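You operate a simulated robot arm through the tools that you are given. There is no shell and no other tool.

Carry out the task below with a simulated two-armed robot. There is one attempt and no reset: what you move stays moved.

JOB
Hold the big tray on the bench steady with one hand and put the box from the shelf under the long table in it with the other.

It is judged by the outcome, as a careful person would: the job done as asked, and still so three seconds after it is handed in. It fails if anything else is knocked over, pushed out of place, dropped, spilled or broken.

ROBOT AND FRAMES
Two 7-joint arms with two-finger parallel grippers on one trunk, on a base that moves. Base frame: it is fixed to the floor where the robot stands at the start and does not move with it; the origin is under the middle of the robot, x ahead of it, y to its left, z up; the surface under the hand at the start is at about z = 220. Readings come in mm, degrees, newtons and seconds.
The left shoulder is at the start at [218, 171, 1027], the right one opposite. With the tool pointing down near the work surface each hand reaches from about 100 to 700 mm from the robot's upright axis, wherever it stands, measured 20 degrees to its own side. Places, roughly: big tray (39x22x5 cm) [-400, -2800, 900]. Payload 4.4 kg a hand.
Tool frame (each hand has its own): the origin (TCP) lies between the finger pads and is the grasp point; the fingertips stand 23 mm ahead of it; z points along the fingers, y is the line along which they close. The gripper opens to 94 mm. The fingers are 38 mm wide and 10 mm thick; the gripper's body (54 by 96 mm) begins 39 mm behind the TCP.
Orientation is that of the tool frame in the base frame, as a unit quaternion [x, y, z, w]. With the fingers straight down and closing along the base's y, the tool's x points along the base's -x, its y along +y and its z along -z.

CONTROLS
- The arms move only by the tool nudge_tool. It takes "left_rows", "right_rows" or both (then of equal length, played together; a hand with none holds still); each is a list of rows, each a list of 7 numbers: the shift along the base's x, y, z in mm, then the turn, a rotation vector about the base's x, y, z in degrees, then the closure in counts, from 0 (fully open) to 255 (shut). In form: [[tx, ty, tz, ax, ay, az, fingers], ...]. A call has 1 to 20 rows; each row is the pose to reach, as a shift and turn from the pose commanded when the call began. Rows are played at 5 a second. More than 50 mm and 8.6 degrees between two rows, or a gripper value outside its range, and nothing of the call is played. Where a pose cannot be reached the arm comes as near as it can. A force on the tool above 40 N (or 10 N above the force at the start of the call, whichever is more), or a blocked arm, ends the call early, and 0.2 s more pass. The fingers move at their own pace (about 72 mm/s each) and stop on an object; they squeeze with about 31 N. The grip force told is the motor's: it shows also when the fingers shut on nothing. Time passes only in rows, and 0.2 s behind the last, so rows that repeat a pose let the fingers close. It gives the time, the measured TCP pose, the force on the tool (base axes), the opening and the grip force at its end, in the units of the frame above (readings bear some noise), with the torque about the TCP (base axes, N m) and any sound that the robot's microphone picked up.
- Cameras (640 x 400 px; columns grow to the right, rows downward): "scene" is now at [327.6, 19.3, 1105]; the picture's right is [0.32, -0.95, 0.00], its down [-0.88, -0.30, -0.36] and it looks along [0.34, 0.12, -0.93] (base axes); focal length 273 px, centre (320, 200). "left" rides on the left gripper at [87, -16, -74] in its tool frame; the picture's right is [0.18, 0.98, 0.00], its down [-0.58, 0.11, -0.81] and it looks along [-0.79, 0.15, 0.59] (tool axes); focal length 243 px, centre (320, 200). "right" rides on the right gripper at [86, 16, -74] in its tool frame; the picture's right is [-0.18, 0.98, 0.00], its down [-0.58, -0.11, -0.81] and it looks along [-0.79, -0.15, 0.59] (tool axes); focal length 243 px, centre (320, 200).
- get_image(camera): a new picture of that camera. The clock stands still meanwhile.
- move_column(by): moves the trunk up (or, below 0, down) by that many mm; the arms and the scene camera ride with it, the base frame stays. It gives what a move gives, with no picture.
- steer(legs): drives the robot by 1 to 6 legs, each [ahead, left, turn to the left] in mm, mm and degrees, along the robot's own axes; the way and the turn of a leg run together, so that a leg with both is an arc; at most 1500 mm and 180 degrees a leg. The arms and the cameras ride along, it lands a little off, and it stops where it bumps. It gives what a move gives.
- turn_head(pan, tilt): turns the head with the scene camera to pan (to the left, within 80 degrees either way) and tilt (down, from -29 to 69), counted from straight ahead of the robot (the tilt from the chest, where the trunk bows). It gives what a move gives.
- locate(camera, pixels): for up to 12 pixels [column, row] of the newest picture of that camera ("zoom" is the newest enlarged one), the place [x, y, z] in the base frame of the surface seen there, good to about 2 mm. The clock stands still meanwhile.
- inspect(camera, box): a new picture of the part [left, top, right, bottom] of that camera's present view, enlarged. The clock stands still meanwhile.
- job_done(): hands the job in; it is judged then, once.

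Open the grippers and draw the arms clear of the work before you hand the job in, unless the task says otherwise.

The tools are called after "Emit:" by a JSON object that holds its "op" and its "data". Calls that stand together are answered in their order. nudge_tool: Moves the arms, as the interface text tells. Its arguments: {"type":"object","properties":{"left_rows":{"type":"array","items":{"type":"array","items":{"type":"number"}}},"right_rows":{"type":"array","items":{"type":"array","items":{"type":"number"}}}},"required":[]} The other tools are called the same way: move_column (by) moves the trunk up or down; steer (legs) drives the base; turn_head (pan, tilt) turns the head that bears the scene camera; get_image (camera) takes a picture; locate (camera, pixels) gives the place of the surface under pixels of a picture; inspect (camera, box) takes an enlarged picture of a part of a camera's view; job_done () hands the job in.

At the start:

```text
time_s: 0.0
left_tcp_pos: [532.3, 386.6, 442.1]
left_tcp_rot: [0.0, 1.0, 0.0, -0.001]
left_force: [-0.5, 0.2, -0.5]
left_moment: [0.03, -0.04, -0.01]
left_opening: 93.9
left_finger_force: 0.0
right_tcp_pos: [549.5, -79.2, 407.9]
right_tcp_rot: [0.001, 1.0, 0.0, 0.0]
right_force: [0.1, 0.5, -0.1]
right_moment: [-0.02, -0.01, -0.01]
right_opening: 94.1
right_finger_force: 0.0
trunk travel left (down, up): [-50.0, 338.0]
robot x, y, heading: [-0.7, -1.3, -0.3]
head pan, tilt (commanded): [18.6, 68.8]
```

scene: 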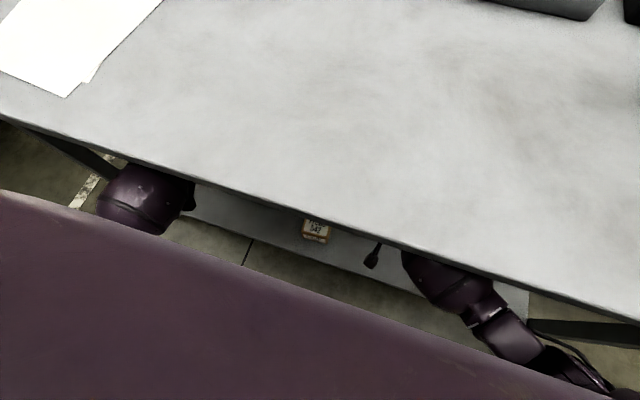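
right: 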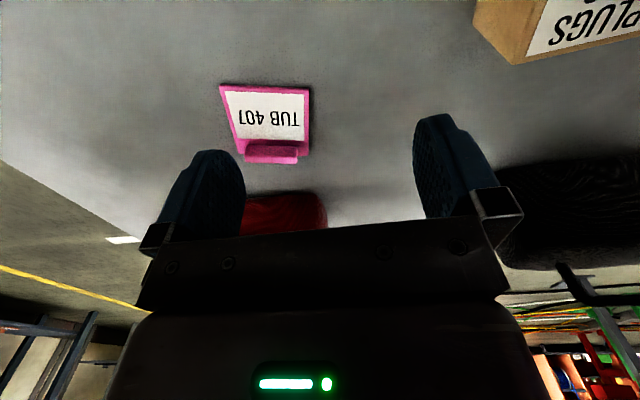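
left: 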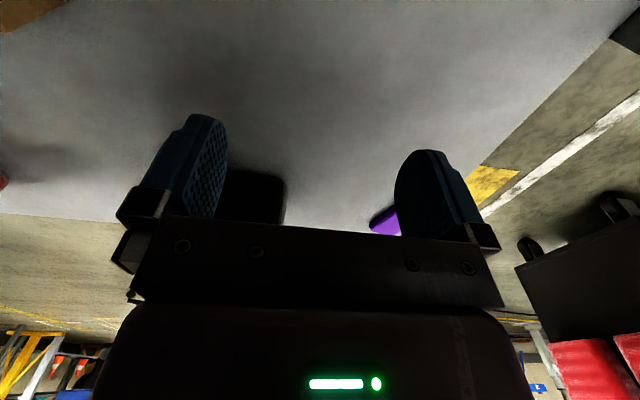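

The arms start beneath the long table top, with the shelf at z≈220 under the hands; I can see a "PLUGS" box and a pink "TUB 407" thing in the right camera. I take fresh, larger views to understand what's on the shelf.

Emit:
{"op": "inspect", "data": {"camera": "right", "box": [0, 0, 640, 260]}}

Emit:
{"op": "inspect", "data": {"camera": "left", "box": [0, 0, 640, 260]}}

Emit:
{"op": "inspect", "data": {"camera": "scene", "box": [160, 160, 560, 400]}}

```text
1.00 times, centred on (320, 130) of right (not enlarged: the box is as wide or as high as the picture)
```

zoom: 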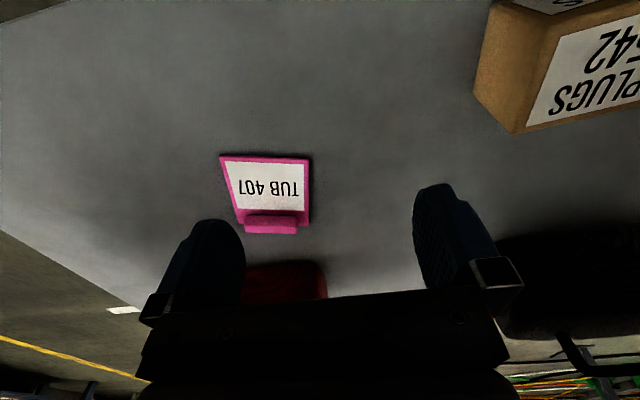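

```text
1.00 times, centred on (320, 130) of left (not enlarged: the box is as wide or as high as the picture)
```

zoom: 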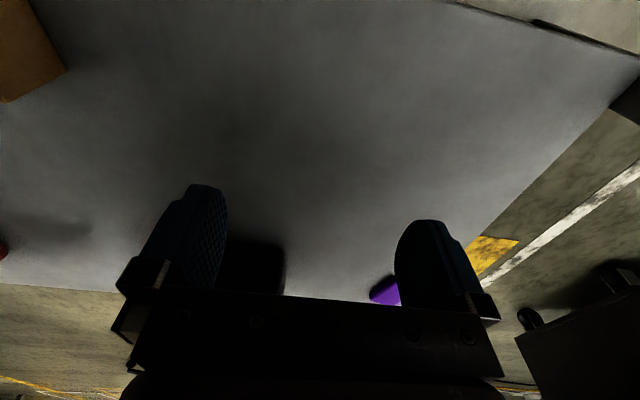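

```text
1.60 times, centred on (360, 280) of scene
```

zoom: 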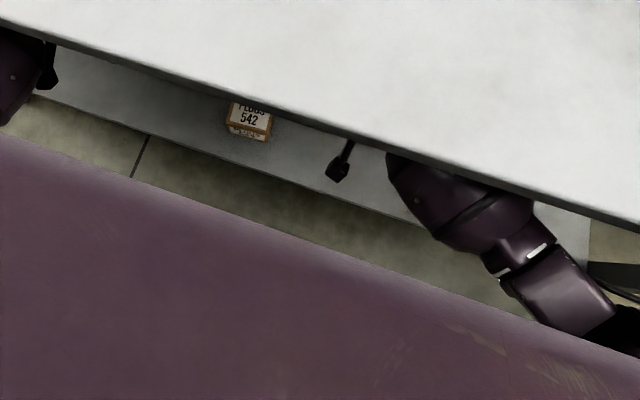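

The enlarged views show a cardboard "PLUGS 542" box, a pink "TUB 407", a red object and a black object on the shelf. I'll locate their surfaces from the newest right, left and scene pictures.

Emit:
{"op": "get_image", "data": {"camera": "right"}}

Emit:
{"op": "get_image", "data": {"camera": "left"}}

Emit:
{"op": "get_image", "data": {"camera": "scene"}}

```text
taken
```

right: 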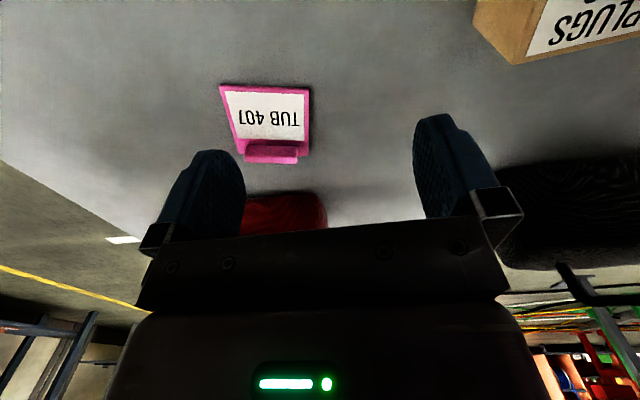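

```text
taken
```

left: 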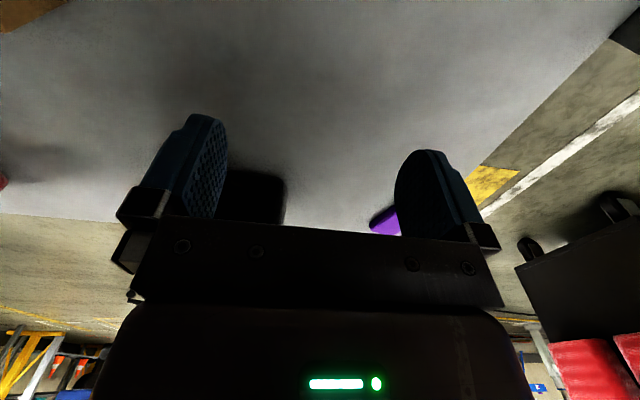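

```text
taken
```

scene: 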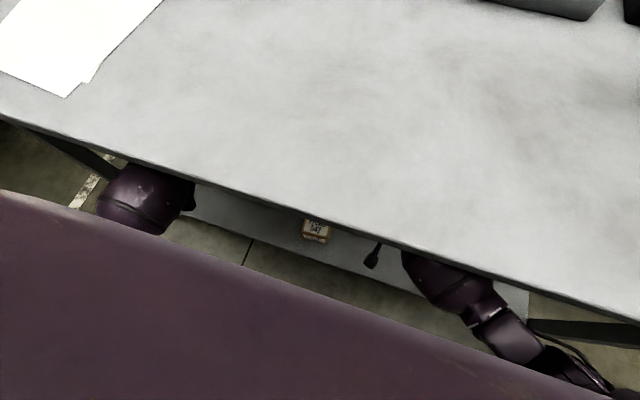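

I locate several pixels on each object: in the right view the PLUGS box (500,30), (600,20), TUB (265,120), red (285,215), black (580,200); in scene the box (316,230).

Emit:
{"op": "locate", "data": {"camera": "right", "pixels": [[515, 62], [480, 25], [540, 20], [635, 35], [528, 52], [265, 110], [222, 86], [309, 90], [270, 155], [285, 215], [570, 170], [575, 240]]}}

Emit:
{"op": "locate", "data": {"camera": "left", "pixels": [[10, 15], [30, 15], [60, 5], [255, 190], [385, 220], [3, 182], [100, 100], [300, 60], [100, 215], [320, 217], [600, 40], [490, 180]]}}

Emit:
{"op": "locate", "data": {"camera": "scene", "pixels": [[316, 228], [303, 233], [328, 236], [315, 241], [304, 241], [372, 258], [300, 190], [250, 210], [240, 235], [400, 245], [520, 5], [60, 60]]}}

```text
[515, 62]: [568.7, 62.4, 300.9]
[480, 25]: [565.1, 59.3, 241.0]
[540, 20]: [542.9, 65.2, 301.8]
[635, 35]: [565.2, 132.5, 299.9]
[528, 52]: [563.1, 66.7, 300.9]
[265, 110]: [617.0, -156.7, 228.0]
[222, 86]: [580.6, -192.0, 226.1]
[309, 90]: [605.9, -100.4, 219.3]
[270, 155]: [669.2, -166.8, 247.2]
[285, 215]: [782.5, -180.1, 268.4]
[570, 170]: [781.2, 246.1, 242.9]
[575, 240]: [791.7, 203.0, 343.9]
```

```text
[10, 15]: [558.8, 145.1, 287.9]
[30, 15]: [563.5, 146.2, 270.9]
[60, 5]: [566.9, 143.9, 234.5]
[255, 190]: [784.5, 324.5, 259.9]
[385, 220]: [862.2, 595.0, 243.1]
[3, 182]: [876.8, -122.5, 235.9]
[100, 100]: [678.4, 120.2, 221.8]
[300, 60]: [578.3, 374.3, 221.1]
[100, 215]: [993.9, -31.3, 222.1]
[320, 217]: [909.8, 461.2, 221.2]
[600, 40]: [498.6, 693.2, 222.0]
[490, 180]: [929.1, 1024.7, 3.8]
```

```text
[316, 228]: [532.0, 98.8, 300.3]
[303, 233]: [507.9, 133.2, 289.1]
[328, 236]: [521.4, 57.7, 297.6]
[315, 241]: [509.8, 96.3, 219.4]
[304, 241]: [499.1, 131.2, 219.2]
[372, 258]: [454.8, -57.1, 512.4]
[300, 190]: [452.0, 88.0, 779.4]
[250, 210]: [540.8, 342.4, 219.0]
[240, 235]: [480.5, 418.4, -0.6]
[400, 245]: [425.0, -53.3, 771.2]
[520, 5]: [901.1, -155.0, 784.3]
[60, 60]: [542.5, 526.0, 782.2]
```

The PLUGS 542 box spans about x 509–569, y 58–145, z 220–301; the table top is at z≈782 with its front edge near x≈430. Next I look to the right toward the bench with the tray at [-400,-2800,900].

Emit:
{"op": "turn_head", "data": {"pan": -80, "tilt": 10}}

Emit:
{"op": "get_image", "data": {"camera": "scene"}}

```text
time_s: 1.8
left_tcp_pos: [533.0, 387.8, 442.5]
left_tcp_rot: [0.0, 1.0, 0.0, -0.002]
left_force: [0.5, 0.1, 0.6]
left_moment: [0.0, -0.01, -0.01]
left_opening: 94.2
left_finger_force: 0.1
right_tcp_pos: [549.3, -77.9, 408.4]
right_tcp_rot: [0.0, 1.0, -0.001, 0.0]
right_force: [-0.4, -0.3, 0.3]
right_moment: [-0.01, 0.02, 0.0]
right_opening: 93.7
right_finger_force: 0.1
trunk travel left (down, up): [-50.0, 338.0]
robot x, y, heading: [2.4, -0.5, -0.0]
head pan, tilt (commanded): [-80.0, 10.0]
```

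```text
taken
```

scene: 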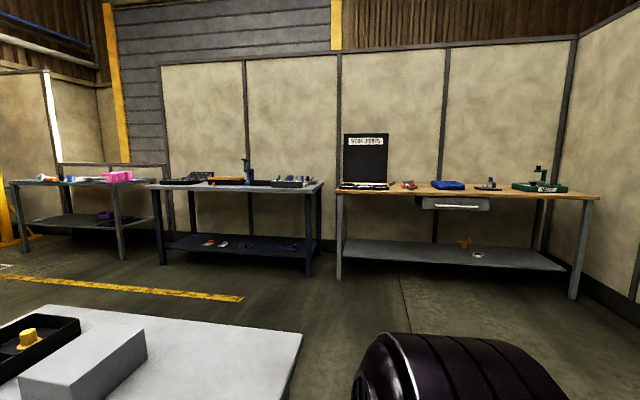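

The wooden bench is at the picture's right (columns 340–600, row ~190), with a shadow board, small things, a blue tray-like thing (448,185) and a green one (540,187). I enlarge and locate them.

Emit:
{"op": "inspect", "data": {"camera": "scene", "box": [330, 130, 610, 305]}}

Emit:
{"op": "locate", "data": {"camera": "scene", "pixels": [[448, 186], [540, 188], [410, 186], [488, 186], [365, 187], [360, 198], [590, 198], [476, 203], [360, 270], [250, 310], [300, 340], [468, 240]]}}

```text
2.29 times, centred on (470, 218) of scene
```

zoom: 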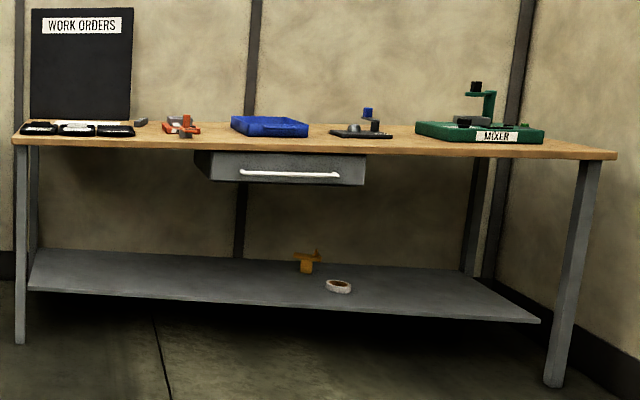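

```text
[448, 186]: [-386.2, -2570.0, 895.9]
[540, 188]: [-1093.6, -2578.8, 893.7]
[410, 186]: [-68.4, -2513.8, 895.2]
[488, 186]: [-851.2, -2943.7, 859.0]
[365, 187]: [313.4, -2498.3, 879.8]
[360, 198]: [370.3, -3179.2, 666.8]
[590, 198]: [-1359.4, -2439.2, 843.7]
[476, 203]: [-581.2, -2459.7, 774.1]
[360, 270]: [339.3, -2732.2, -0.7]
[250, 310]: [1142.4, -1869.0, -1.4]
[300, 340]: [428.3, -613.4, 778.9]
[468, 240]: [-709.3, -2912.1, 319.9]
```

The blue tray on the wooden bench sits around [-386,-2570…-2800], z≈860–895, bench front edge near y≈-2440. First the box: I bring the right hand toward the point above it while turning it +90° about z (fingers to close along x, the 60 mm side), half-way first.

Emit:
{"op": "nudge_tool", "data": {"right_rows": [[0, 10, 0, 0, 0, 7.5, 0], [-2, 20, 0, 0, 0, 15, 0], [-3, 30, 0, 0, 0, 22.5, 0], [-5, 40, 0, 0, 0, 30, 0], [-6, 50, 0, 0, 0, 37.5, 0], [-7, 60, 0, 0, 0, 45, 0]]}}

Emit:
{"op": "get_image", "data": {"camera": "right"}}

```text
time_s: 3.1
left_tcp_pos: [531.3, 387.6, 442.5]
left_tcp_rot: [0.0, 1.0, 0.0, -0.001]
left_force: [-0.5, -0.1, 0.0]
left_moment: [-0.03, 0.02, -0.02]
left_opening: 94.0
left_finger_force: 0.1
right_tcp_pos: [541.8, -18.1, 408.8]
right_tcp_rot: [-0.383, 0.924, -0.001, 0.0]
right_force: [0.2, 0.0, 0.1]
right_moment: [-0.01, -0.02, -0.03]
right_opening: 94.0
right_finger_force: 0.1
trunk travel left (down, up): [-50.0, 338.0]
robot x, y, heading: [4.8, 5.7, 0.1]
head pan, tilt (commanded): [-80.0, 10.0]
```

```text
taken
```

right: 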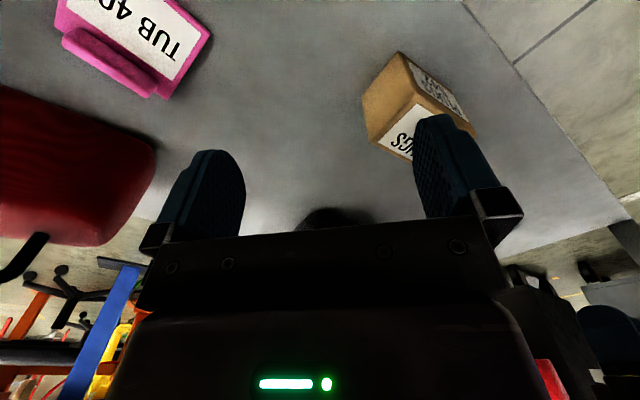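

The rotation works; the box appears at (415,105) with the TUB at the left. I continue to 90° and over the box.

Emit:
{"op": "nudge_tool", "data": {"right_rows": [[0, 15, 0, 0, 0, 7.5, 0], [0, 30, 0, 0, 0, 15, 0], [0, 45, 0, 0, 0, 22.5, 0], [0, 60, 0, 0, 0, 30, 0], [0, 75, 0, 0, 0, 37.5, 0], [0, 90, 0, 0, 0, 45, 0]]}}

Emit:
{"op": "get_image", "data": {"camera": "right"}}

```text
time_s: 4.5
left_tcp_pos: [532.6, 387.1, 443.1]
left_tcp_rot: [-0.001, 1.0, -0.001, -0.001]
left_force: [0.4, -0.4, -0.1]
left_moment: [-0.01, -0.01, 0.01]
left_opening: 93.9
left_finger_force: 0.1
right_tcp_pos: [543.2, 71.7, 408.7]
right_tcp_rot: [0.708, -0.707, -0.001, 0.0]
right_force: [0.8, -0.7, 0.5]
right_moment: [0.03, -0.02, -0.02]
right_opening: 94.0
right_finger_force: 0.0
trunk travel left (down, up): [-50.0, 338.0]
robot x, y, heading: [-1.4, 2.8, 0.3]
head pan, tilt (commanded): [-80.0, 10.0]
```

```text
taken
```

right: 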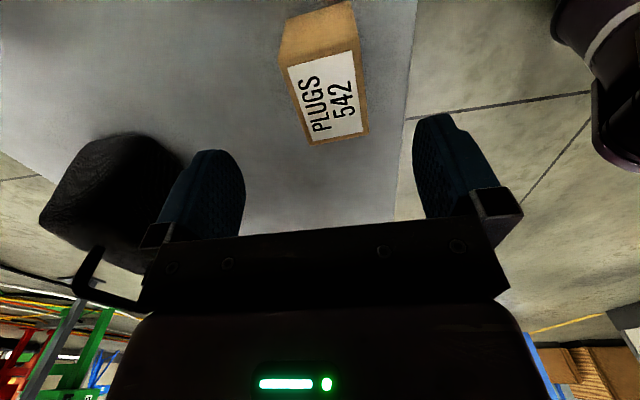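

The box top is at (325,95) in view. I'll enlarge it and locate its top corners.

Emit:
{"op": "inspect", "data": {"camera": "right", "box": [240, 0, 440, 150]}}

Emit:
{"op": "locate", "data": {"camera": "right", "pixels": [[290, 68], [354, 52], [311, 142], [366, 131], [330, 95], [281, 55], [284, 20], [349, 8], [354, 40], [369, 125]]}}

```text
2.67 times, centred on (340, 75) of right
```

zoom: 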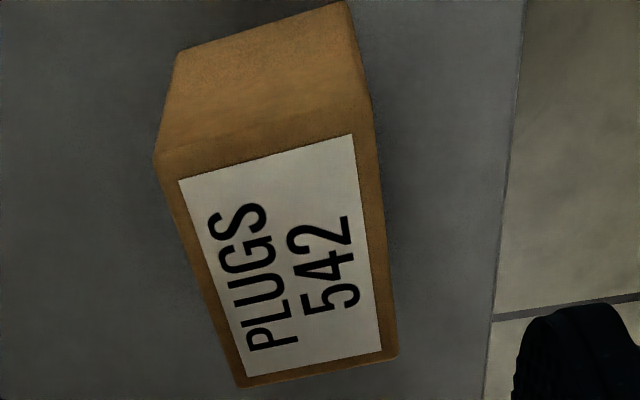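

```text
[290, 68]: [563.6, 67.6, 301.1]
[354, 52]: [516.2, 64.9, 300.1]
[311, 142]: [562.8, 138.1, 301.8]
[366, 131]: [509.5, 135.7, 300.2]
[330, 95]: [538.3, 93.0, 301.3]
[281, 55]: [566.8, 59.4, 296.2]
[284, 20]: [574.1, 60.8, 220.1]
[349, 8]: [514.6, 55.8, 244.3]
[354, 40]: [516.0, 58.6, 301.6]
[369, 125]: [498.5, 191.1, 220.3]
```

I locate the four top corners of the box in the enlarged picture ((157,160), (368,103), (243,383), (395,355)).

Emit:
{"op": "locate", "data": {"camera": "zoom", "pixels": [[160, 162], [366, 106], [244, 380], [392, 354], [182, 182], [350, 138], [246, 374], [381, 347], [275, 260], [180, 55], [345, 5]]}}

```text
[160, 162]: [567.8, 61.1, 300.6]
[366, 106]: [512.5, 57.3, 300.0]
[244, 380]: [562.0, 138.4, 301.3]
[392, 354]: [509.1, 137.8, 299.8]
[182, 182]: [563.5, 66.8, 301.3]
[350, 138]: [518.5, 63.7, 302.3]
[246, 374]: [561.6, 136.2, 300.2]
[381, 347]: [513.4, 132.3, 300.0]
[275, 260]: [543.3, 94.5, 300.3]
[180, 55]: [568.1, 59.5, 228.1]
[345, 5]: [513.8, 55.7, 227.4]
```

The box is about 55 x 80 x 81 mm, centred at (538, 98.7) and turned about +3.5°. I align the right hand above it and descend to TCP z≈272 (fingertips ~29 mm above the shelf), fingers open.

Emit:
{"op": "nudge_tool", "data": {"right_rows": [[-3, 14, 0, 0, 0, 2, 0], [-5, 27, 0, 0, 0, 3.5, 0], [-5, 27, -30, 0, 0, 3.5, 0], [-5, 27, -60, 0, 0, 3.5, 0], [-5, 27, -80, 0, 0, 3.5, 0]]}}

Emit:
{"op": "get_image", "data": {"camera": "right"}}

```text
time_s: 5.8
left_tcp_pos: [532.0, 387.6, 442.8]
left_tcp_rot: [0.0, 1.0, 0.0, -0.002]
left_force: [-0.3, 0.4, -0.1]
left_moment: [0.01, 0.01, 0.0]
left_opening: 94.0
left_finger_force: 0.1
right_tcp_pos: [536.6, 99.0, 328.5]
right_tcp_rot: [0.729, -0.685, 0.0, 0.0]
right_force: [0.0, -0.6, -0.3]
right_moment: [0.0, 0.0, -0.02]
right_opening: 93.8
right_finger_force: 0.1
trunk travel left (down, up): [-50.0, 338.0]
robot x, y, heading: [0.0, 1.5, 0.0]
head pan, tilt (commanded): [-80.0, 10.0]
```

```text
taken
```

right: 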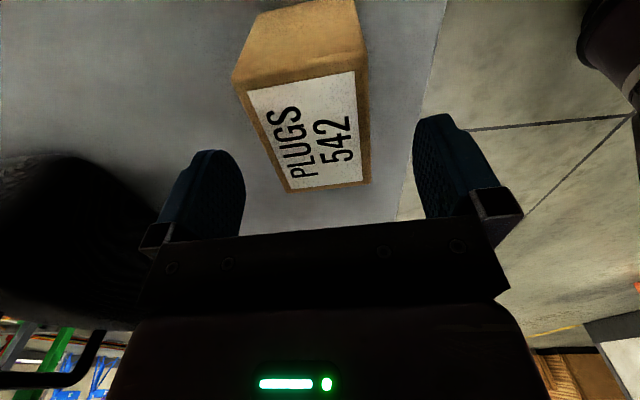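

The fingers straddle the box (box columns 240–370 between fingers at 245 and 415). I descend the remaining 56 mm and close.

Emit:
{"op": "nudge_tool", "data": {"right_rows": [[0, 0, -25, 0, 0, 0, 0], [0, 0, -45, 0, 0, 0, 0], [0, 0, -56, 0, 0, 0, 0]]}}

Emit:
{"op": "get_image", "data": {"camera": "right"}}

```text
time_s: 6.3
left_tcp_pos: [525.1, 376.3, 442.2]
left_tcp_rot: [0.006, 1.0, 0.001, -0.001]
left_force: [-0.2, -0.2, 0.5]
left_moment: [0.01, -0.05, 0.0]
left_opening: 94.2
left_finger_force: 0.1
right_tcp_pos: [512.9, 28.3, 260.6]
right_tcp_rot: [-0.706, 0.708, 0.001, -0.022]
right_force: [-9.7, 13.7, 150.2]
right_moment: [3.14, -4.44, 0.51]
right_opening: 94.0
right_finger_force: 0.1
right hand out of reach, approached as far as the arm can: row 2
trunk travel left (down, up): [-50.0, 338.0]
robot x, y, heading: [-5.0, -0.9, -0.8]
head pan, tilt (commanded): [-80.0, 10.0]
stopped in row 2 (right hand): the force on the tool passed its limit at 224 N (the readings are from after the stop); the commanded pose is now the measured one
```

```text
taken
```

right: 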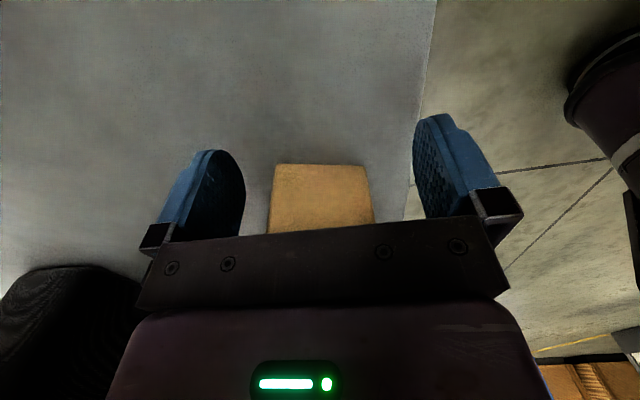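

The call stopped with 224 N: the arm ran out of reach, and the hand slid to y≈28, z≈261. The box still looks upright at (320,200); I locate it before any move.

Emit:
{"op": "locate", "data": {"camera": "right", "pixels": [[275, 168], [364, 168], [272, 228], [370, 225], [320, 195], [320, 166], [210, 152], [435, 118], [320, 150], [320, 100]]}}

Emit:
{"op": "inspect", "data": {"camera": "right", "box": [120, 90, 520, 340]}}

Emit:
{"op": "get_image", "data": {"camera": "left"}}

```text
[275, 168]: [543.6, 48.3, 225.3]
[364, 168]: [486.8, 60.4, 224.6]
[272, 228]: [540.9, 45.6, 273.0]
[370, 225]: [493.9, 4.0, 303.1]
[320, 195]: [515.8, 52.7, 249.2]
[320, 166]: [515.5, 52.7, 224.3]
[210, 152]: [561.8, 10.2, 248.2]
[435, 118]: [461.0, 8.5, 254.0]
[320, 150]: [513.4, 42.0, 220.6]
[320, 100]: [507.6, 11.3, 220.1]
```

```text
1.60 times, centred on (320, 215) of right
```

zoom: 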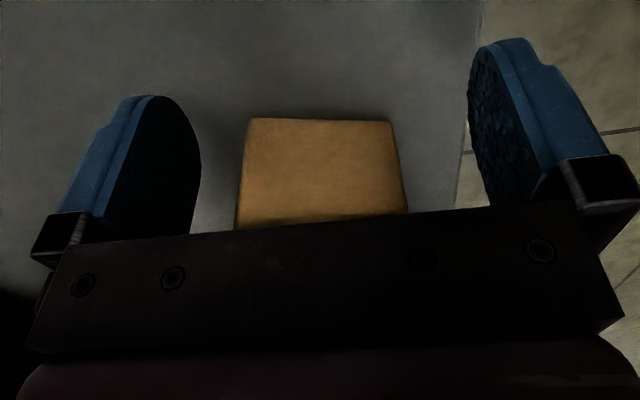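

```text
taken
```

left: 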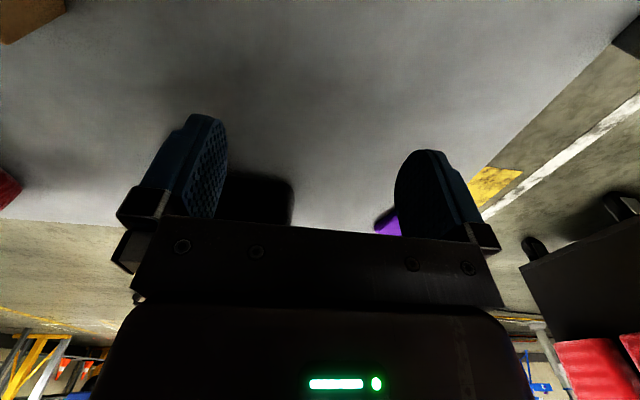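

The gripper palm is resting on the box's near top edge (palm z≈300); the box slid about 25 mm toward me and turned a bit but is still upright on the shelf. I lift the hand straight up gently.

Emit:
{"op": "nudge_tool", "data": {"right_rows": [[0, 0, 5, 0, 0, 0, 0], [0, 0, 15, 0, 0, 0, 0], [0, 0, 30, 0, 0, 0, 0], [0, 0, 50, 0, 0, 0, 0], [0, 0, 75, 0, 0, 0, 0]]}}

Emit:
{"op": "get_image", "data": {"camera": "right"}}

```text
time_s: 7.5
left_tcp_pos: [532.1, 379.3, 442.7]
left_tcp_rot: [0.005, 1.0, -0.001, -0.001]
left_force: [-1.2, 0.0, -0.1]
left_moment: [-0.03, 0.03, 0.02]
left_opening: 94.1
left_finger_force: 0.1
right_tcp_pos: [523.9, 27.5, 338.1]
right_tcp_rot: [0.71, -0.704, 0.008, 0.027]
right_force: [-0.6, -0.1, -0.6]
right_moment: [0.0, 0.01, 0.03]
right_opening: 93.9
right_finger_force: 0.0
trunk travel left (down, up): [-50.0, 338.0]
robot x, y, heading: [-6.2, -0.8, -0.8]
head pan, tilt (commanded): [-80.0, 10.0]
```

```text
taken
```

right: 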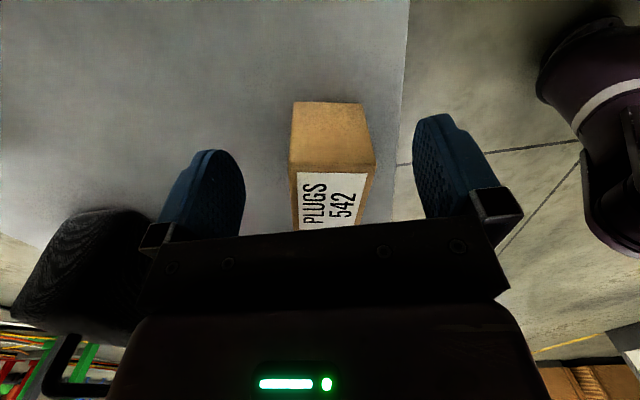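

The hand is free (0 N) and the box stands upright with its label up. I measure the box's new pose in this picture before clearing the right hand away.

Emit:
{"op": "locate", "data": {"camera": "right", "pixels": [[291, 166], [375, 166], [296, 104], [364, 104], [292, 172], [373, 172], [298, 220], [362, 220], [330, 190], [330, 130]]}}

Emit:
{"op": "nudge_tool", "data": {"right_rows": [[0, 0, 20, 0, 0, 0, 0], [0, -5, 50, 0, 0, -6, 0], [0, -15, 75, 0, 0, -13, 0], [0, -25, 75, 0, 0, -20, 0], [0, -35, 75, 0, 0, -28, 0], [5, -45, 75, 0, 0, -36, 0], [8, -60, 75, 0, 0, -44, 0], [12, -75, 75, 0, 0, -52, 0], [16, -95, 75, 0, 0, -60, 0], [20, -115, 75, 0, 0, -68, 0], [22, -135, 75, 0, 0, -76, 0], [25, -150, 75, 0, 0, -84, 0], [25, -160, 75, 0, 0, -90, 0]]}}

Emit:
{"op": "get_image", "data": {"camera": "right"}}

```text
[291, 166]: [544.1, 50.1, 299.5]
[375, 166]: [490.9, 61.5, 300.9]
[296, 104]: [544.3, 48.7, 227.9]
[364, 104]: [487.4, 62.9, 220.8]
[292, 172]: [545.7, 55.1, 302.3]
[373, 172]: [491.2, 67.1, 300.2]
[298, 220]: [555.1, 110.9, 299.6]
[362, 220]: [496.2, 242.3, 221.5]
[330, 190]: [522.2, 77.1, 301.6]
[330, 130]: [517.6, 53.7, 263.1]
```

```text
time_s: 10.5
left_tcp_pos: [533.0, 381.0, 445.8]
left_tcp_rot: [0.004, 1.0, -0.002, 0.002]
left_force: [0.9, 0.3, 0.2]
left_moment: [-0.02, 0.0, 0.0]
left_opening: 93.8
left_finger_force: 0.1
right_tcp_pos: [605.1, -124.0, 455.3]
right_tcp_rot: [-0.014, 0.999, 0.011, 0.03]
right_force: [-0.3, -0.9, -0.5]
right_moment: [0.02, 0.01, 0.01]
right_opening: 93.7
right_finger_force: 0.0
trunk travel left (down, up): [-50.0, 338.0]
robot x, y, heading: [-5.7, 0.2, -0.6]
head pan, tilt (commanded): [-80.0, 10.0]
stopped in row 13 (right hand): the arm was blocked; the commanded pose is now the measured one
```

```text
taken
```

right: 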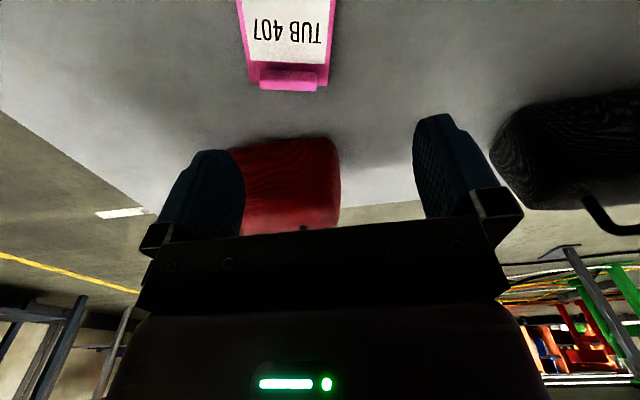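

The right arm reported "blocked" at (605,-124,455), off where I asked, so its elbow may touch something. I look at the arm with the head camera.

Emit:
{"op": "turn_head", "data": {"pan": -40, "tilt": 60}}

Emit:
{"op": "get_image", "data": {"camera": "scene"}}

```text
time_s: 11.7
left_tcp_pos: [532.9, 380.7, 446.9]
left_tcp_rot: [0.006, 1.0, -0.002, 0.004]
left_force: [-0.1, 0.2, 0.3]
left_moment: [0.01, -0.02, 0.02]
left_opening: 94.0
left_finger_force: 0.1
right_tcp_pos: [604.0, -124.5, 454.1]
right_tcp_rot: [-0.014, 0.999, 0.012, 0.029]
right_force: [-0.7, 0.3, 0.5]
right_moment: [0.02, -0.03, 0.02]
right_opening: 94.1
right_finger_force: 0.2
trunk travel left (down, up): [-50.0, 338.0]
robot x, y, heading: [-3.1, 0.7, -0.5]
head pan, tilt (commanded): [-40.0, 60.0]
```

```text
taken
```

scene: 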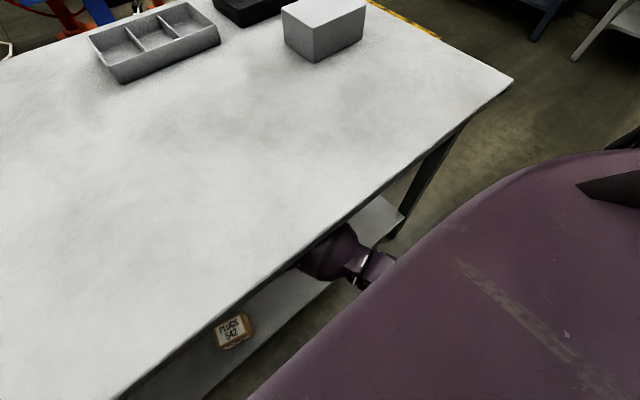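

The box stands at (233,330). The right arm's elbow joint is at (335,250) next to the table edge; I locate it along with the table edge and box.

Emit:
{"op": "locate", "data": {"camera": "scene", "pixels": [[335, 245], [350, 262], [372, 268], [320, 262], [345, 232], [330, 232], [310, 262], [235, 325], [216, 330], [248, 318], [225, 348], [385, 212]]}}

Emit:
{"op": "inspect", "data": {"camera": "scene", "box": [180, 170, 440, 380]}}

```text
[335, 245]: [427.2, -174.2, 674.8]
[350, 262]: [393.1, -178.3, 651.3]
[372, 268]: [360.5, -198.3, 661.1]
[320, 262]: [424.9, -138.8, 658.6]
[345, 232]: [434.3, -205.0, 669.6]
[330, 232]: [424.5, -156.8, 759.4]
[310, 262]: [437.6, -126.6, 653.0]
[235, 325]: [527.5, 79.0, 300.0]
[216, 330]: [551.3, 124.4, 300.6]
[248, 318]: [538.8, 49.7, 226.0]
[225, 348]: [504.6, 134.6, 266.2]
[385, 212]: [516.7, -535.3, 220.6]
```

```text
1.90 times, centred on (310, 275) of scene
```

zoom: 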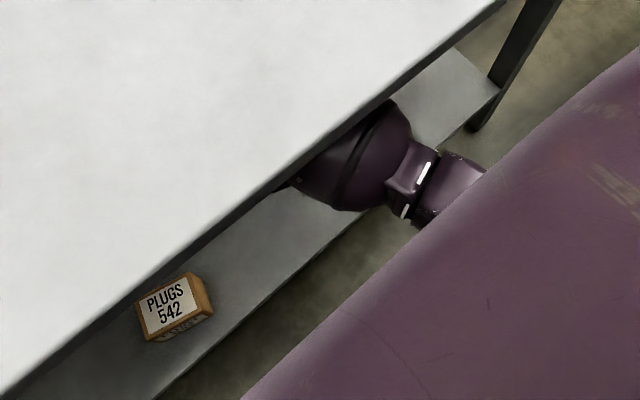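

The elbow is just under the table top's front lip (elbow top z≥675, lip underside ~755). I lower the trunk by 45 mm, which takes the elbows away from the top and gives the hands more downward reach.

Emit:
{"op": "move_column", "data": {"by": -45}}

Emit:
{"op": "get_image", "data": {"camera": "scene"}}

```text
time_s: 12.8
left_tcp_pos: [567.8, 381.6, 485.3]
left_tcp_rot: [0.005, 0.997, -0.006, 0.071]
left_force: [-1.0, -0.7, -0.9]
left_moment: [0.0, -0.08, -0.02]
left_opening: 94.0
left_finger_force: 0.0
right_tcp_pos: [620.0, -141.4, 485.1]
right_tcp_rot: [-0.013, 0.997, -0.009, 0.075]
right_force: [1.6, 0.0, 1.8]
right_moment: [-0.01, 0.02, 0.0]
right_opening: 94.1
right_finger_force: 0.1
trunk travel left (down, up): [-37.0, 352.0]
robot x, y, heading: [-1.6, -2.3, -0.7]
head pan, tilt (commanded): [-40.0, 60.0]
stopped: the arm was blocked; the commanded pose is now the measured one
```

```text
taken
```

scene: 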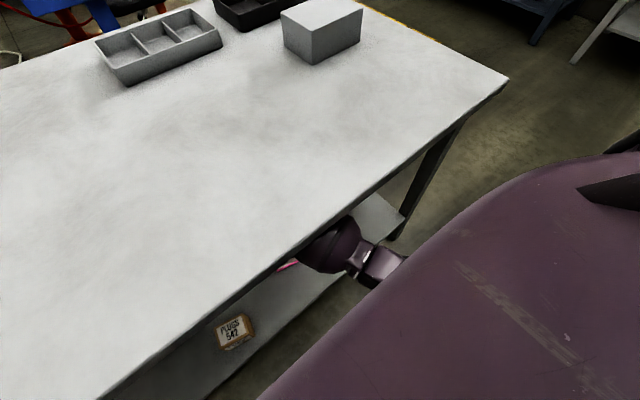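

The column stopped after about 13 mm because an arm is blocked, and both hands rose about 40 mm and tipped 8°. I check where the elbows are relative to the table edge now, looking at both sides.

Emit:
{"op": "locate", "data": {"camera": "scene", "pixels": [[335, 240], [350, 256], [378, 265], [318, 262], [350, 228], [305, 262], [288, 267], [233, 330], [330, 225], [420, 250], [480, 200], [560, 160]]}}

Emit:
{"op": "turn_head", "data": {"pan": 40, "tilt": 60}}

Emit:
{"op": "get_image", "data": {"camera": "scene"}}

Emit:
{"op": "get_image", "data": {"camera": "left"}}

Emit:
{"op": "get_image", "data": {"camera": "right"}}

```text
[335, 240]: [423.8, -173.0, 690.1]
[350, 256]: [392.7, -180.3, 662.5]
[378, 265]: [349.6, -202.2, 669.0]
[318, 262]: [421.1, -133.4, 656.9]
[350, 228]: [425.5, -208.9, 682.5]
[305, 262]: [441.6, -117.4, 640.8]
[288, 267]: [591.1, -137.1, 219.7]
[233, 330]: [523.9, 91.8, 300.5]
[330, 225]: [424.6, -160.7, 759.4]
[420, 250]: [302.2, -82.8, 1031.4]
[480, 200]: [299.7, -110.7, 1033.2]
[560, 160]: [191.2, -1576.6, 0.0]
```

```text
time_s: 14.3
left_tcp_pos: [566.6, 382.5, 483.8]
left_tcp_rot: [0.005, 0.998, -0.006, 0.069]
left_force: [-0.5, 0.1, 0.4]
left_moment: [-0.01, -0.01, 0.02]
left_opening: 94.0
left_finger_force: 0.0
right_tcp_pos: [621.4, -141.8, 487.7]
right_tcp_rot: [-0.011, 0.997, -0.009, 0.078]
right_force: [0.0, -0.6, -0.6]
right_moment: [-0.01, 0.02, -0.01]
right_opening: 93.8
right_finger_force: 0.0
trunk travel left (down, up): [-37.0, 352.0]
robot x, y, heading: [-7.0, -3.3, -1.0]
head pan, tilt (commanded): [40.0, 60.0]
```

```text
taken
```

scene: 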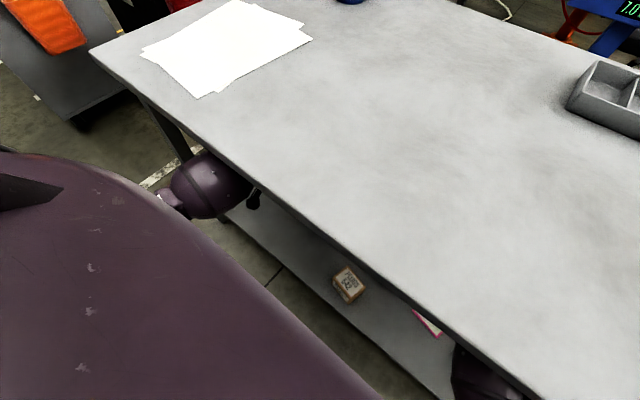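

```text
taken
```

left: 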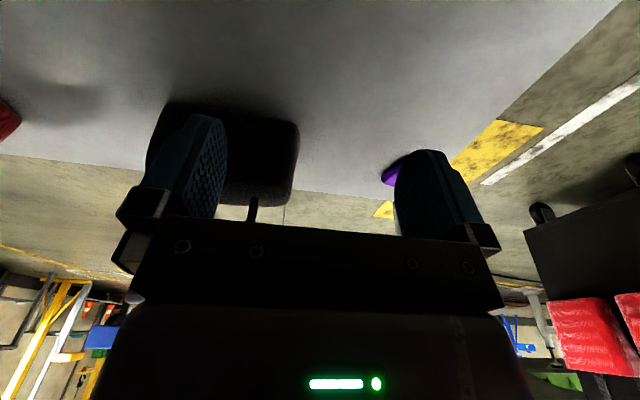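

```text
taken
```

right: 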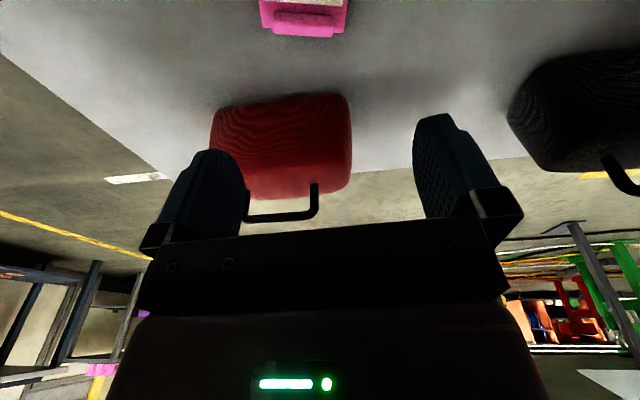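

I check the camera's true pose (whether the chest tipped) by locating table landmarks and the left elbow at (207,185) in this view.

Emit:
{"op": "locate", "data": {"camera": "scene", "pixels": [[320, 200], [348, 282], [120, 60], [560, 260], [205, 180], [185, 190], [220, 165], [165, 197], [255, 200], [238, 182], [280, 230], [230, 290]]}}

```text
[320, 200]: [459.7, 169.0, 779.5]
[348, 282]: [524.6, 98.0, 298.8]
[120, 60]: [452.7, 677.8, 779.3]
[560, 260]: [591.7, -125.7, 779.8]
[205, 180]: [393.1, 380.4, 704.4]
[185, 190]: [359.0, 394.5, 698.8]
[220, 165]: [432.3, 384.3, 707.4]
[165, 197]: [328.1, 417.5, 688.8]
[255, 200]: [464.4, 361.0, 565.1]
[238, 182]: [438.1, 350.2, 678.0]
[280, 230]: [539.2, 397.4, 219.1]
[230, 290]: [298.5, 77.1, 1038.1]
```

The chest did not tip (camera tilt is still about 60°), but both forearms pitched up about their elbows, and the forearm tops are at z≈705, close under the table lip. I nudge both hands back down and level them in small steps to see whether they move freely.

Emit:
{"op": "nudge_tool", "data": {"left_rows": [[-5, 0, -8, 0, 1.5, 0, 0], [-12, 0, -16, 0, 3, 0, 0], [-20, 0, -26, 0, 5, 0, 0], [-28, 0, -36, 0, 6.5, 0, 0], [-35, 0, -45, 0, 8, 0, 0]]}}

Emit:
{"op": "get_image", "data": {"camera": "scene"}}

```text
time_s: 15.5
left_tcp_pos: [535.0, 382.0, 437.9]
left_tcp_rot: [0.005, 1.0, -0.007, 0.0]
left_force: [0.2, 0.7, 0.0]
left_moment: [-0.02, 0.01, -0.02]
left_opening: 94.0
left_finger_force: 0.0
right_tcp_pos: [622.8, -141.0, 488.1]
right_tcp_rot: [-0.011, 0.997, -0.009, 0.079]
right_force: [0.2, 0.1, 0.8]
right_moment: [-0.02, -0.01, 0.04]
right_opening: 93.9
right_finger_force: 0.1
trunk travel left (down, up): [-37.0, 352.0]
robot x, y, heading: [-4.7, -3.9, -0.7]
head pan, tilt (commanded): [40.0, 60.0]
```

```text
taken
```

scene: 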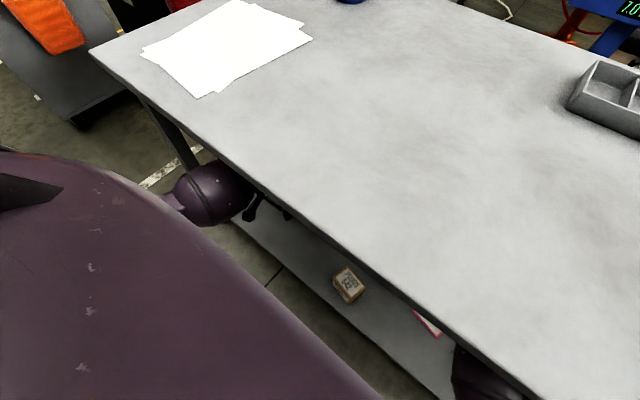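

The left hand moved back freely and is level again. I do the same for the right hand: back, down and level, towards about (555,-110,420).

Emit:
{"op": "nudge_tool", "data": {"right_rows": [[-8, 3, -8, 0.2, 1.5, -0.2, 0], [-20, 8, -18, 0.4, 3, -0.5, 0], [-32, 13, -30, 0.6, 5, -0.8, 0], [-44, 19, -42, 0.8, 7, -1, 0], [-56, 25, -55, 1, 9, -1.3, 0], [-68, 30, -70, 1, 9, -1.3, 0]]}}

Emit:
{"op": "get_image", "data": {"camera": "right"}}

```text
time_s: 17.1
left_tcp_pos: [543.6, 382.3, 439.6]
left_tcp_rot: [0.005, 1.0, -0.007, 0.0]
left_force: [0.3, -0.2, 0.6]
left_moment: [0.0, 0.03, 0.03]
left_opening: 94.1
left_finger_force: 0.2
right_tcp_pos: [616.7, -144.0, 443.9]
right_tcp_rot: [-0.004, 0.999, -0.027, 0.046]
right_force: [0.1, 1.0, 0.2]
right_moment: [-0.01, -0.04, 0.03]
right_opening: 94.1
right_finger_force: 0.0
trunk travel left (down, up): [-37.0, 352.0]
robot x, y, heading: [-6.7, -3.3, -0.7]
head pan, tilt (commanded): [40.0, 60.0]
stopped in row 6 (right hand): the arm was blocked; the commanded pose is now the measured one
```

```text
taken
```

right: 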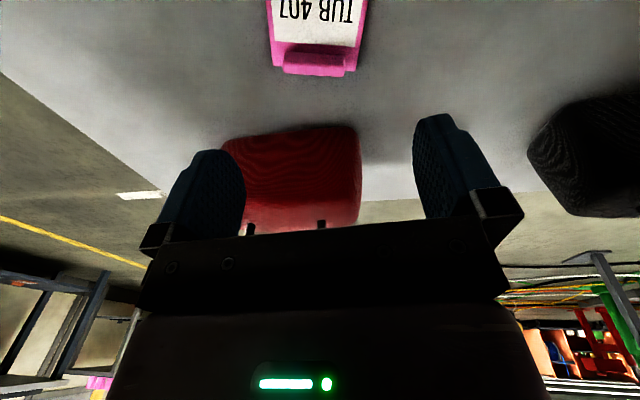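

The right arm is still blocked when drawn back (x stays ≈617). I turn the left hand −90° about z so its camera looks toward the right arm and the box.

Emit:
{"op": "nudge_tool", "data": {"left_rows": [[0, 0, 0, 0, 0, -8, 0], [0, 0, 0, 0, 0, -16, 0], [0, 0, 0, 0, 0, -24, 0], [0, 0, 0, 0, 0, -32, 0], [0, 0, 0, 0, 0, -40, 0], [0, 0, 0, 0, 0, -48, 0], [0, 0, 0, 0, 0, -56, 0], [0, 0, 0, 0, 0, -64, 0], [0, 0, 0, 0, 0, -72, 0], [0, 0, 0, 0, 0, -80, 0], [0, 0, 0, 0, 0, -88, 0]]}}

Emit:
{"op": "get_image", "data": {"camera": "left"}}

Emit:
{"op": "get_image", "data": {"camera": "scene"}}

```text
time_s: 19.7
left_tcp_pos: [541.5, 381.2, 438.0]
left_tcp_rot: [0.698, 0.715, 0.029, 0.002]
left_force: [0.4, 0.2, 0.1]
left_moment: [0.0, 0.02, 0.02]
left_opening: 93.9
left_finger_force: 0.1
right_tcp_pos: [616.8, -142.8, 444.5]
right_tcp_rot: [-0.004, 0.999, -0.027, 0.047]
right_force: [0.0, 0.0, -0.1]
right_moment: [-0.02, 0.0, 0.02]
right_opening: 93.9
right_finger_force: 0.0
trunk travel left (down, up): [-37.0, 352.0]
robot x, y, heading: [-1.4, -2.8, -0.7]
head pan, tilt (commanded): [40.0, 60.0]
stopped in row 11 (left hand): the arm was blocked; the commanded pose is now the measured one
```

```text
taken
```

left: 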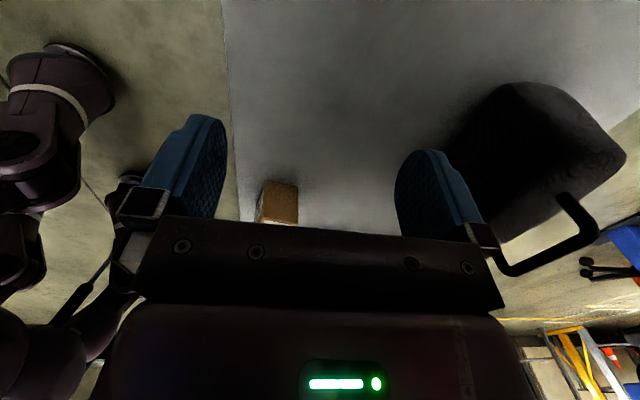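

```text
taken
```

scene: 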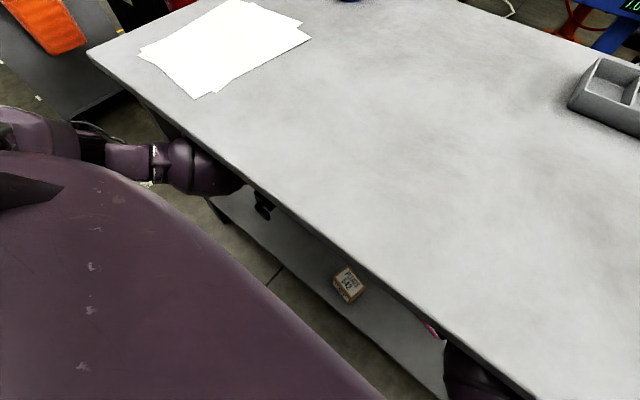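

Now the left arm is blocked too: its elbow swung up and out (60,135) and the wrist ball at (195,165) is by the table lip. I locate these arm parts and the lip to see the contact.

Emit:
{"op": "locate", "data": {"camera": "scene", "pixels": [[190, 150], [210, 165], [225, 180], [170, 165], [130, 160], [60, 135], [205, 145], [235, 178], [180, 140], [470, 365], [455, 345], [500, 385]]}}

Emit:
{"op": "inspect", "data": {"camera": "scene", "box": [0, 80, 320, 280]}}

Emit:
{"op": "locate", "data": {"camera": "left", "pixels": [[60, 80], [40, 150], [20, 230], [90, 280], [40, 350], [110, 310], [280, 200], [90, 60], [130, 185], [20, 310], [540, 110], [575, 215]]}}

```text
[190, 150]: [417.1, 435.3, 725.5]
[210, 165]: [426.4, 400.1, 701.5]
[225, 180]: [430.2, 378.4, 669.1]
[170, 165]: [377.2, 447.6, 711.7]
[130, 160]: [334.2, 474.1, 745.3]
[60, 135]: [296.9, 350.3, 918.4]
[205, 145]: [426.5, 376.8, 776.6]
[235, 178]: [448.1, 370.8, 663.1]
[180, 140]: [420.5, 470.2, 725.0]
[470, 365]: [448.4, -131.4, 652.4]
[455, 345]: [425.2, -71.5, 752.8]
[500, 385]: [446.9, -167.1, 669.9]
```

```text
2.00 times, centred on (160, 180) of scene
```

zoom: 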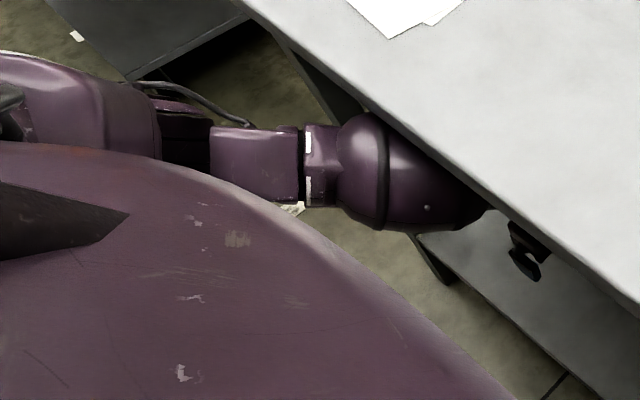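

```text
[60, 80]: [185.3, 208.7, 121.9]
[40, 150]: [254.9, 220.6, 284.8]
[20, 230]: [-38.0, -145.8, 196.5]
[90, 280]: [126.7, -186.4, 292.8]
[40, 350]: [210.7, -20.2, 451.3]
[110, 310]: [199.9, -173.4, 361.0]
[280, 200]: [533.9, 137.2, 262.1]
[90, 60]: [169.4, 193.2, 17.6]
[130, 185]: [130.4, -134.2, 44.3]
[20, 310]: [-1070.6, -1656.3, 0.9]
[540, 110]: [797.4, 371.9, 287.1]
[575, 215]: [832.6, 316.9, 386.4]
```

The wrist balls (top z≈725 at x≈420–430) are jammed up near the underside of the table lip (lip spans ~752–780): the hands are too high. I lower the left hand first, then unwind its turn; the right hand goes straight down with it.

Emit:
{"op": "nudge_tool", "data": {"left_rows": [[0, 0, -10, 0, 0, 0, 0], [0, 0, -20, 0, 0, 0, 0], [0, 0, -35, 0, 0, 0, 0], [0, 0, -50, 0, 0, 0, 0]]}}

Emit:
{"op": "get_image", "data": {"camera": "scene"}}

```text
time_s: 20.9
left_tcp_pos: [543.6, 381.6, 386.8]
left_tcp_rot: [0.698, 0.716, 0.028, 0.001]
left_force: [-0.1, -0.3, 0.4]
left_moment: [0.0, 0.03, 0.0]
left_opening: 94.1
left_finger_force: 0.1
right_tcp_pos: [616.3, -142.8, 445.7]
right_tcp_rot: [-0.004, 0.998, -0.027, 0.048]
right_force: [-0.7, -0.1, 0.9]
right_moment: [-0.02, 0.02, 0.0]
right_opening: 94.1
right_finger_force: 0.0
trunk travel left (down, up): [-37.0, 352.0]
robot x, y, heading: [-4.1, -0.2, -0.7]
head pan, tilt (commanded): [40.0, 60.0]
stopped in row 4 (left hand): the arm was blocked; the commanded pose is now the measured one
```

```text
taken
```

scene: 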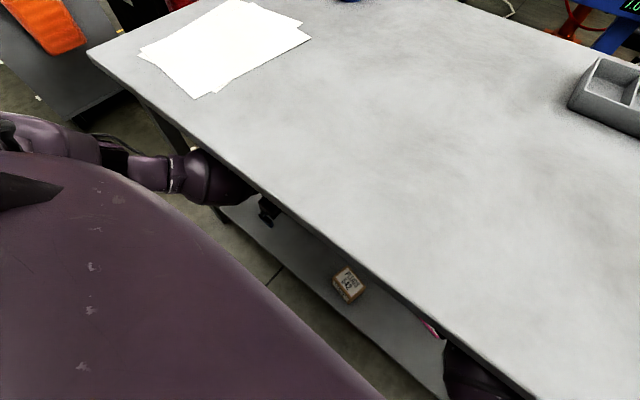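

The left hand did reach z≈387. I now unwind its turn back toward yaw −12°, the yaw the box needs (the box's near face runs from (544,50) to (491,61)).

Emit:
{"op": "nudge_tool", "data": {"left_rows": [[0, 0, 0, 0, 0, 6, 0], [0, 0, 0, 0, 0, 12, 0], [0, 0, 0, 0, 0, 18, 0], [0, 0, 0, 0, 0, 24, 0], [0, 0, 0, 0, 0, 30, 0], [0, 0, 0, 0, 0, 36, 0]]}}

Emit:
{"op": "get_image", "data": {"camera": "scene"}}

```text
time_s: 22.5
left_tcp_pos: [542.1, 382.6, 386.5]
left_tcp_rot: [0.443, 0.896, 0.015, 0.0]
left_force: [0.1, -0.5, 0.1]
left_moment: [0.02, -0.03, 0.02]
left_opening: 93.7
left_finger_force: 0.1
right_tcp_pos: [618.1, -143.0, 446.0]
right_tcp_rot: [-0.005, 0.998, -0.027, 0.048]
right_force: [-0.1, -0.1, 0.0]
right_moment: [0.01, -0.01, 0.0]
right_opening: 94.3
right_finger_force: 0.1
trunk travel left (down, up): [-37.0, 352.0]
robot x, y, heading: [-3.0, 0.9, -0.6]
head pan, tilt (commanded): [40.0, 60.0]
stopped in row 6 (left hand): the arm was blocked; the commanded pose is now the measured one
```

```text
taken
```

scene: 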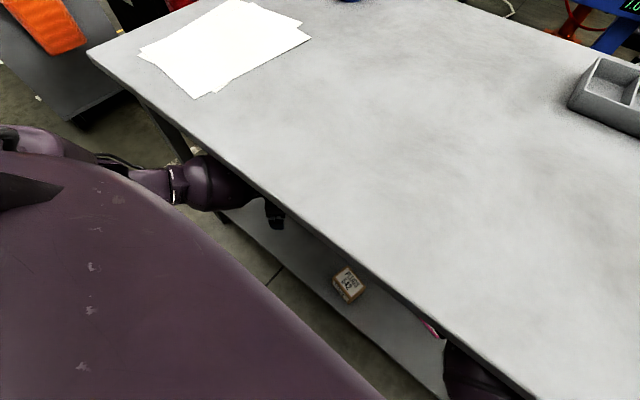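

The turn went back to −53° though a block was flagged again at the end. I continue unwinding while lowering a little more to keep the wrist ball clear of the lip.

Emit:
{"op": "nudge_tool", "data": {"left_rows": [[0, -5, -8, 0, 0, 6, 0], [0, -10, -16, 0, 0, 12, 0], [0, -15, -24, 0, 0, 18, 0], [0, -20, -30, 0, 0, 24, 0], [0, -25, -35, 0, 0, 30, 0], [0, -30, -40, 0, 0, 36, 0], [0, -35, -40, 0, 0, 40, 0]]}}

Emit:
{"op": "get_image", "data": {"camera": "scene"}}

Emit:
{"op": "get_image", "data": {"camera": "left"}}

```text
time_s: 24.3
left_tcp_pos: [544.4, 346.2, 347.2]
left_tcp_rot: [0.108, 0.994, -0.001, -0.001]
left_force: [1.1, -0.2, 0.6]
left_moment: [0.01, -0.01, 0.0]
left_opening: 94.0
left_finger_force: 0.0
right_tcp_pos: [617.5, -140.7, 447.7]
right_tcp_rot: [-0.005, 0.998, -0.026, 0.049]
right_force: [0.2, 0.1, 1.1]
right_moment: [-0.02, 0.01, 0.02]
right_opening: 94.1
right_finger_force: 0.1
trunk travel left (down, up): [-37.0, 352.0]
robot x, y, heading: [-0.6, -5.0, -0.8]
head pan, tilt (commanded): [40.0, 60.0]
stopped in row 7 (left hand): the arm was blocked; the commanded pose is now the measured one
```

```text
taken
```

scene: 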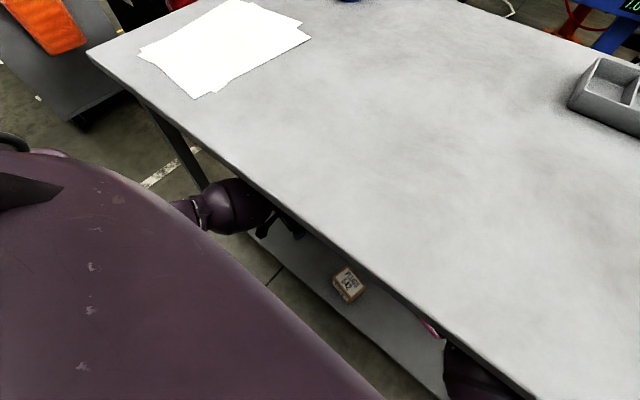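

```text
taken
```

left: 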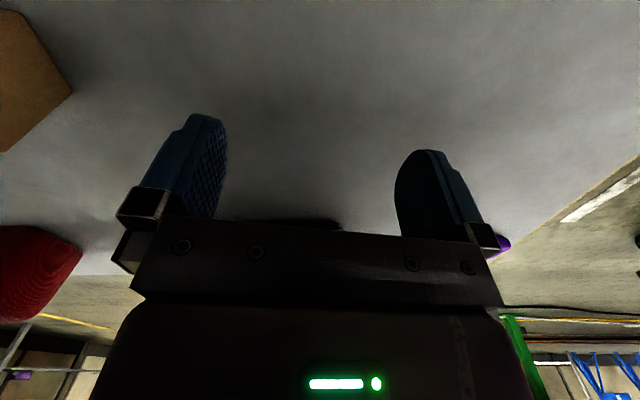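

The left hand is now at (544,346,347), yaw −12°, but "blocked" is still flagged. I look over at the left shoulder/elbow to see if it touches anything.

Emit:
{"op": "turn_head", "data": {"pan": 75, "tilt": 55}}

Emit:
{"op": "get_image", "data": {"camera": "scene"}}

```text
time_s: 25.3
left_tcp_pos: [545.5, 345.1, 347.1]
left_tcp_rot: [0.109, 0.994, -0.001, -0.001]
left_force: [-0.3, -0.2, 0.0]
left_moment: [0.02, -0.02, 0.03]
left_opening: 94.2
left_finger_force: 0.1
right_tcp_pos: [618.9, -141.2, 444.4]
right_tcp_rot: [-0.005, 0.998, -0.026, 0.049]
right_force: [0.0, 0.5, -0.2]
right_moment: [0.0, 0.02, -0.01]
right_opening: 94.2
right_finger_force: 0.0
trunk travel left (down, up): [-37.0, 352.0]
robot x, y, heading: [-2.9, -3.1, -0.7]
head pan, tilt (commanded): [75.0, 55.0]
```

```text
taken
```

scene: 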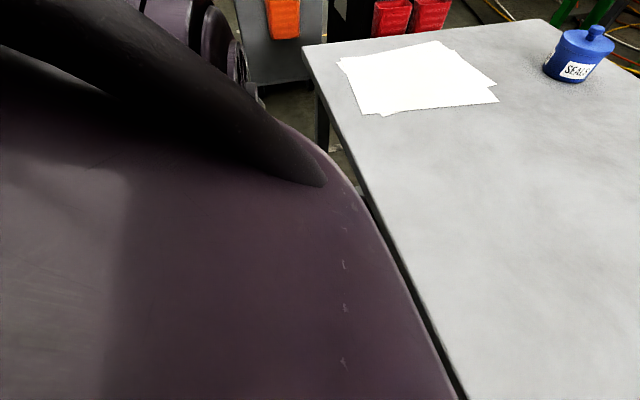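

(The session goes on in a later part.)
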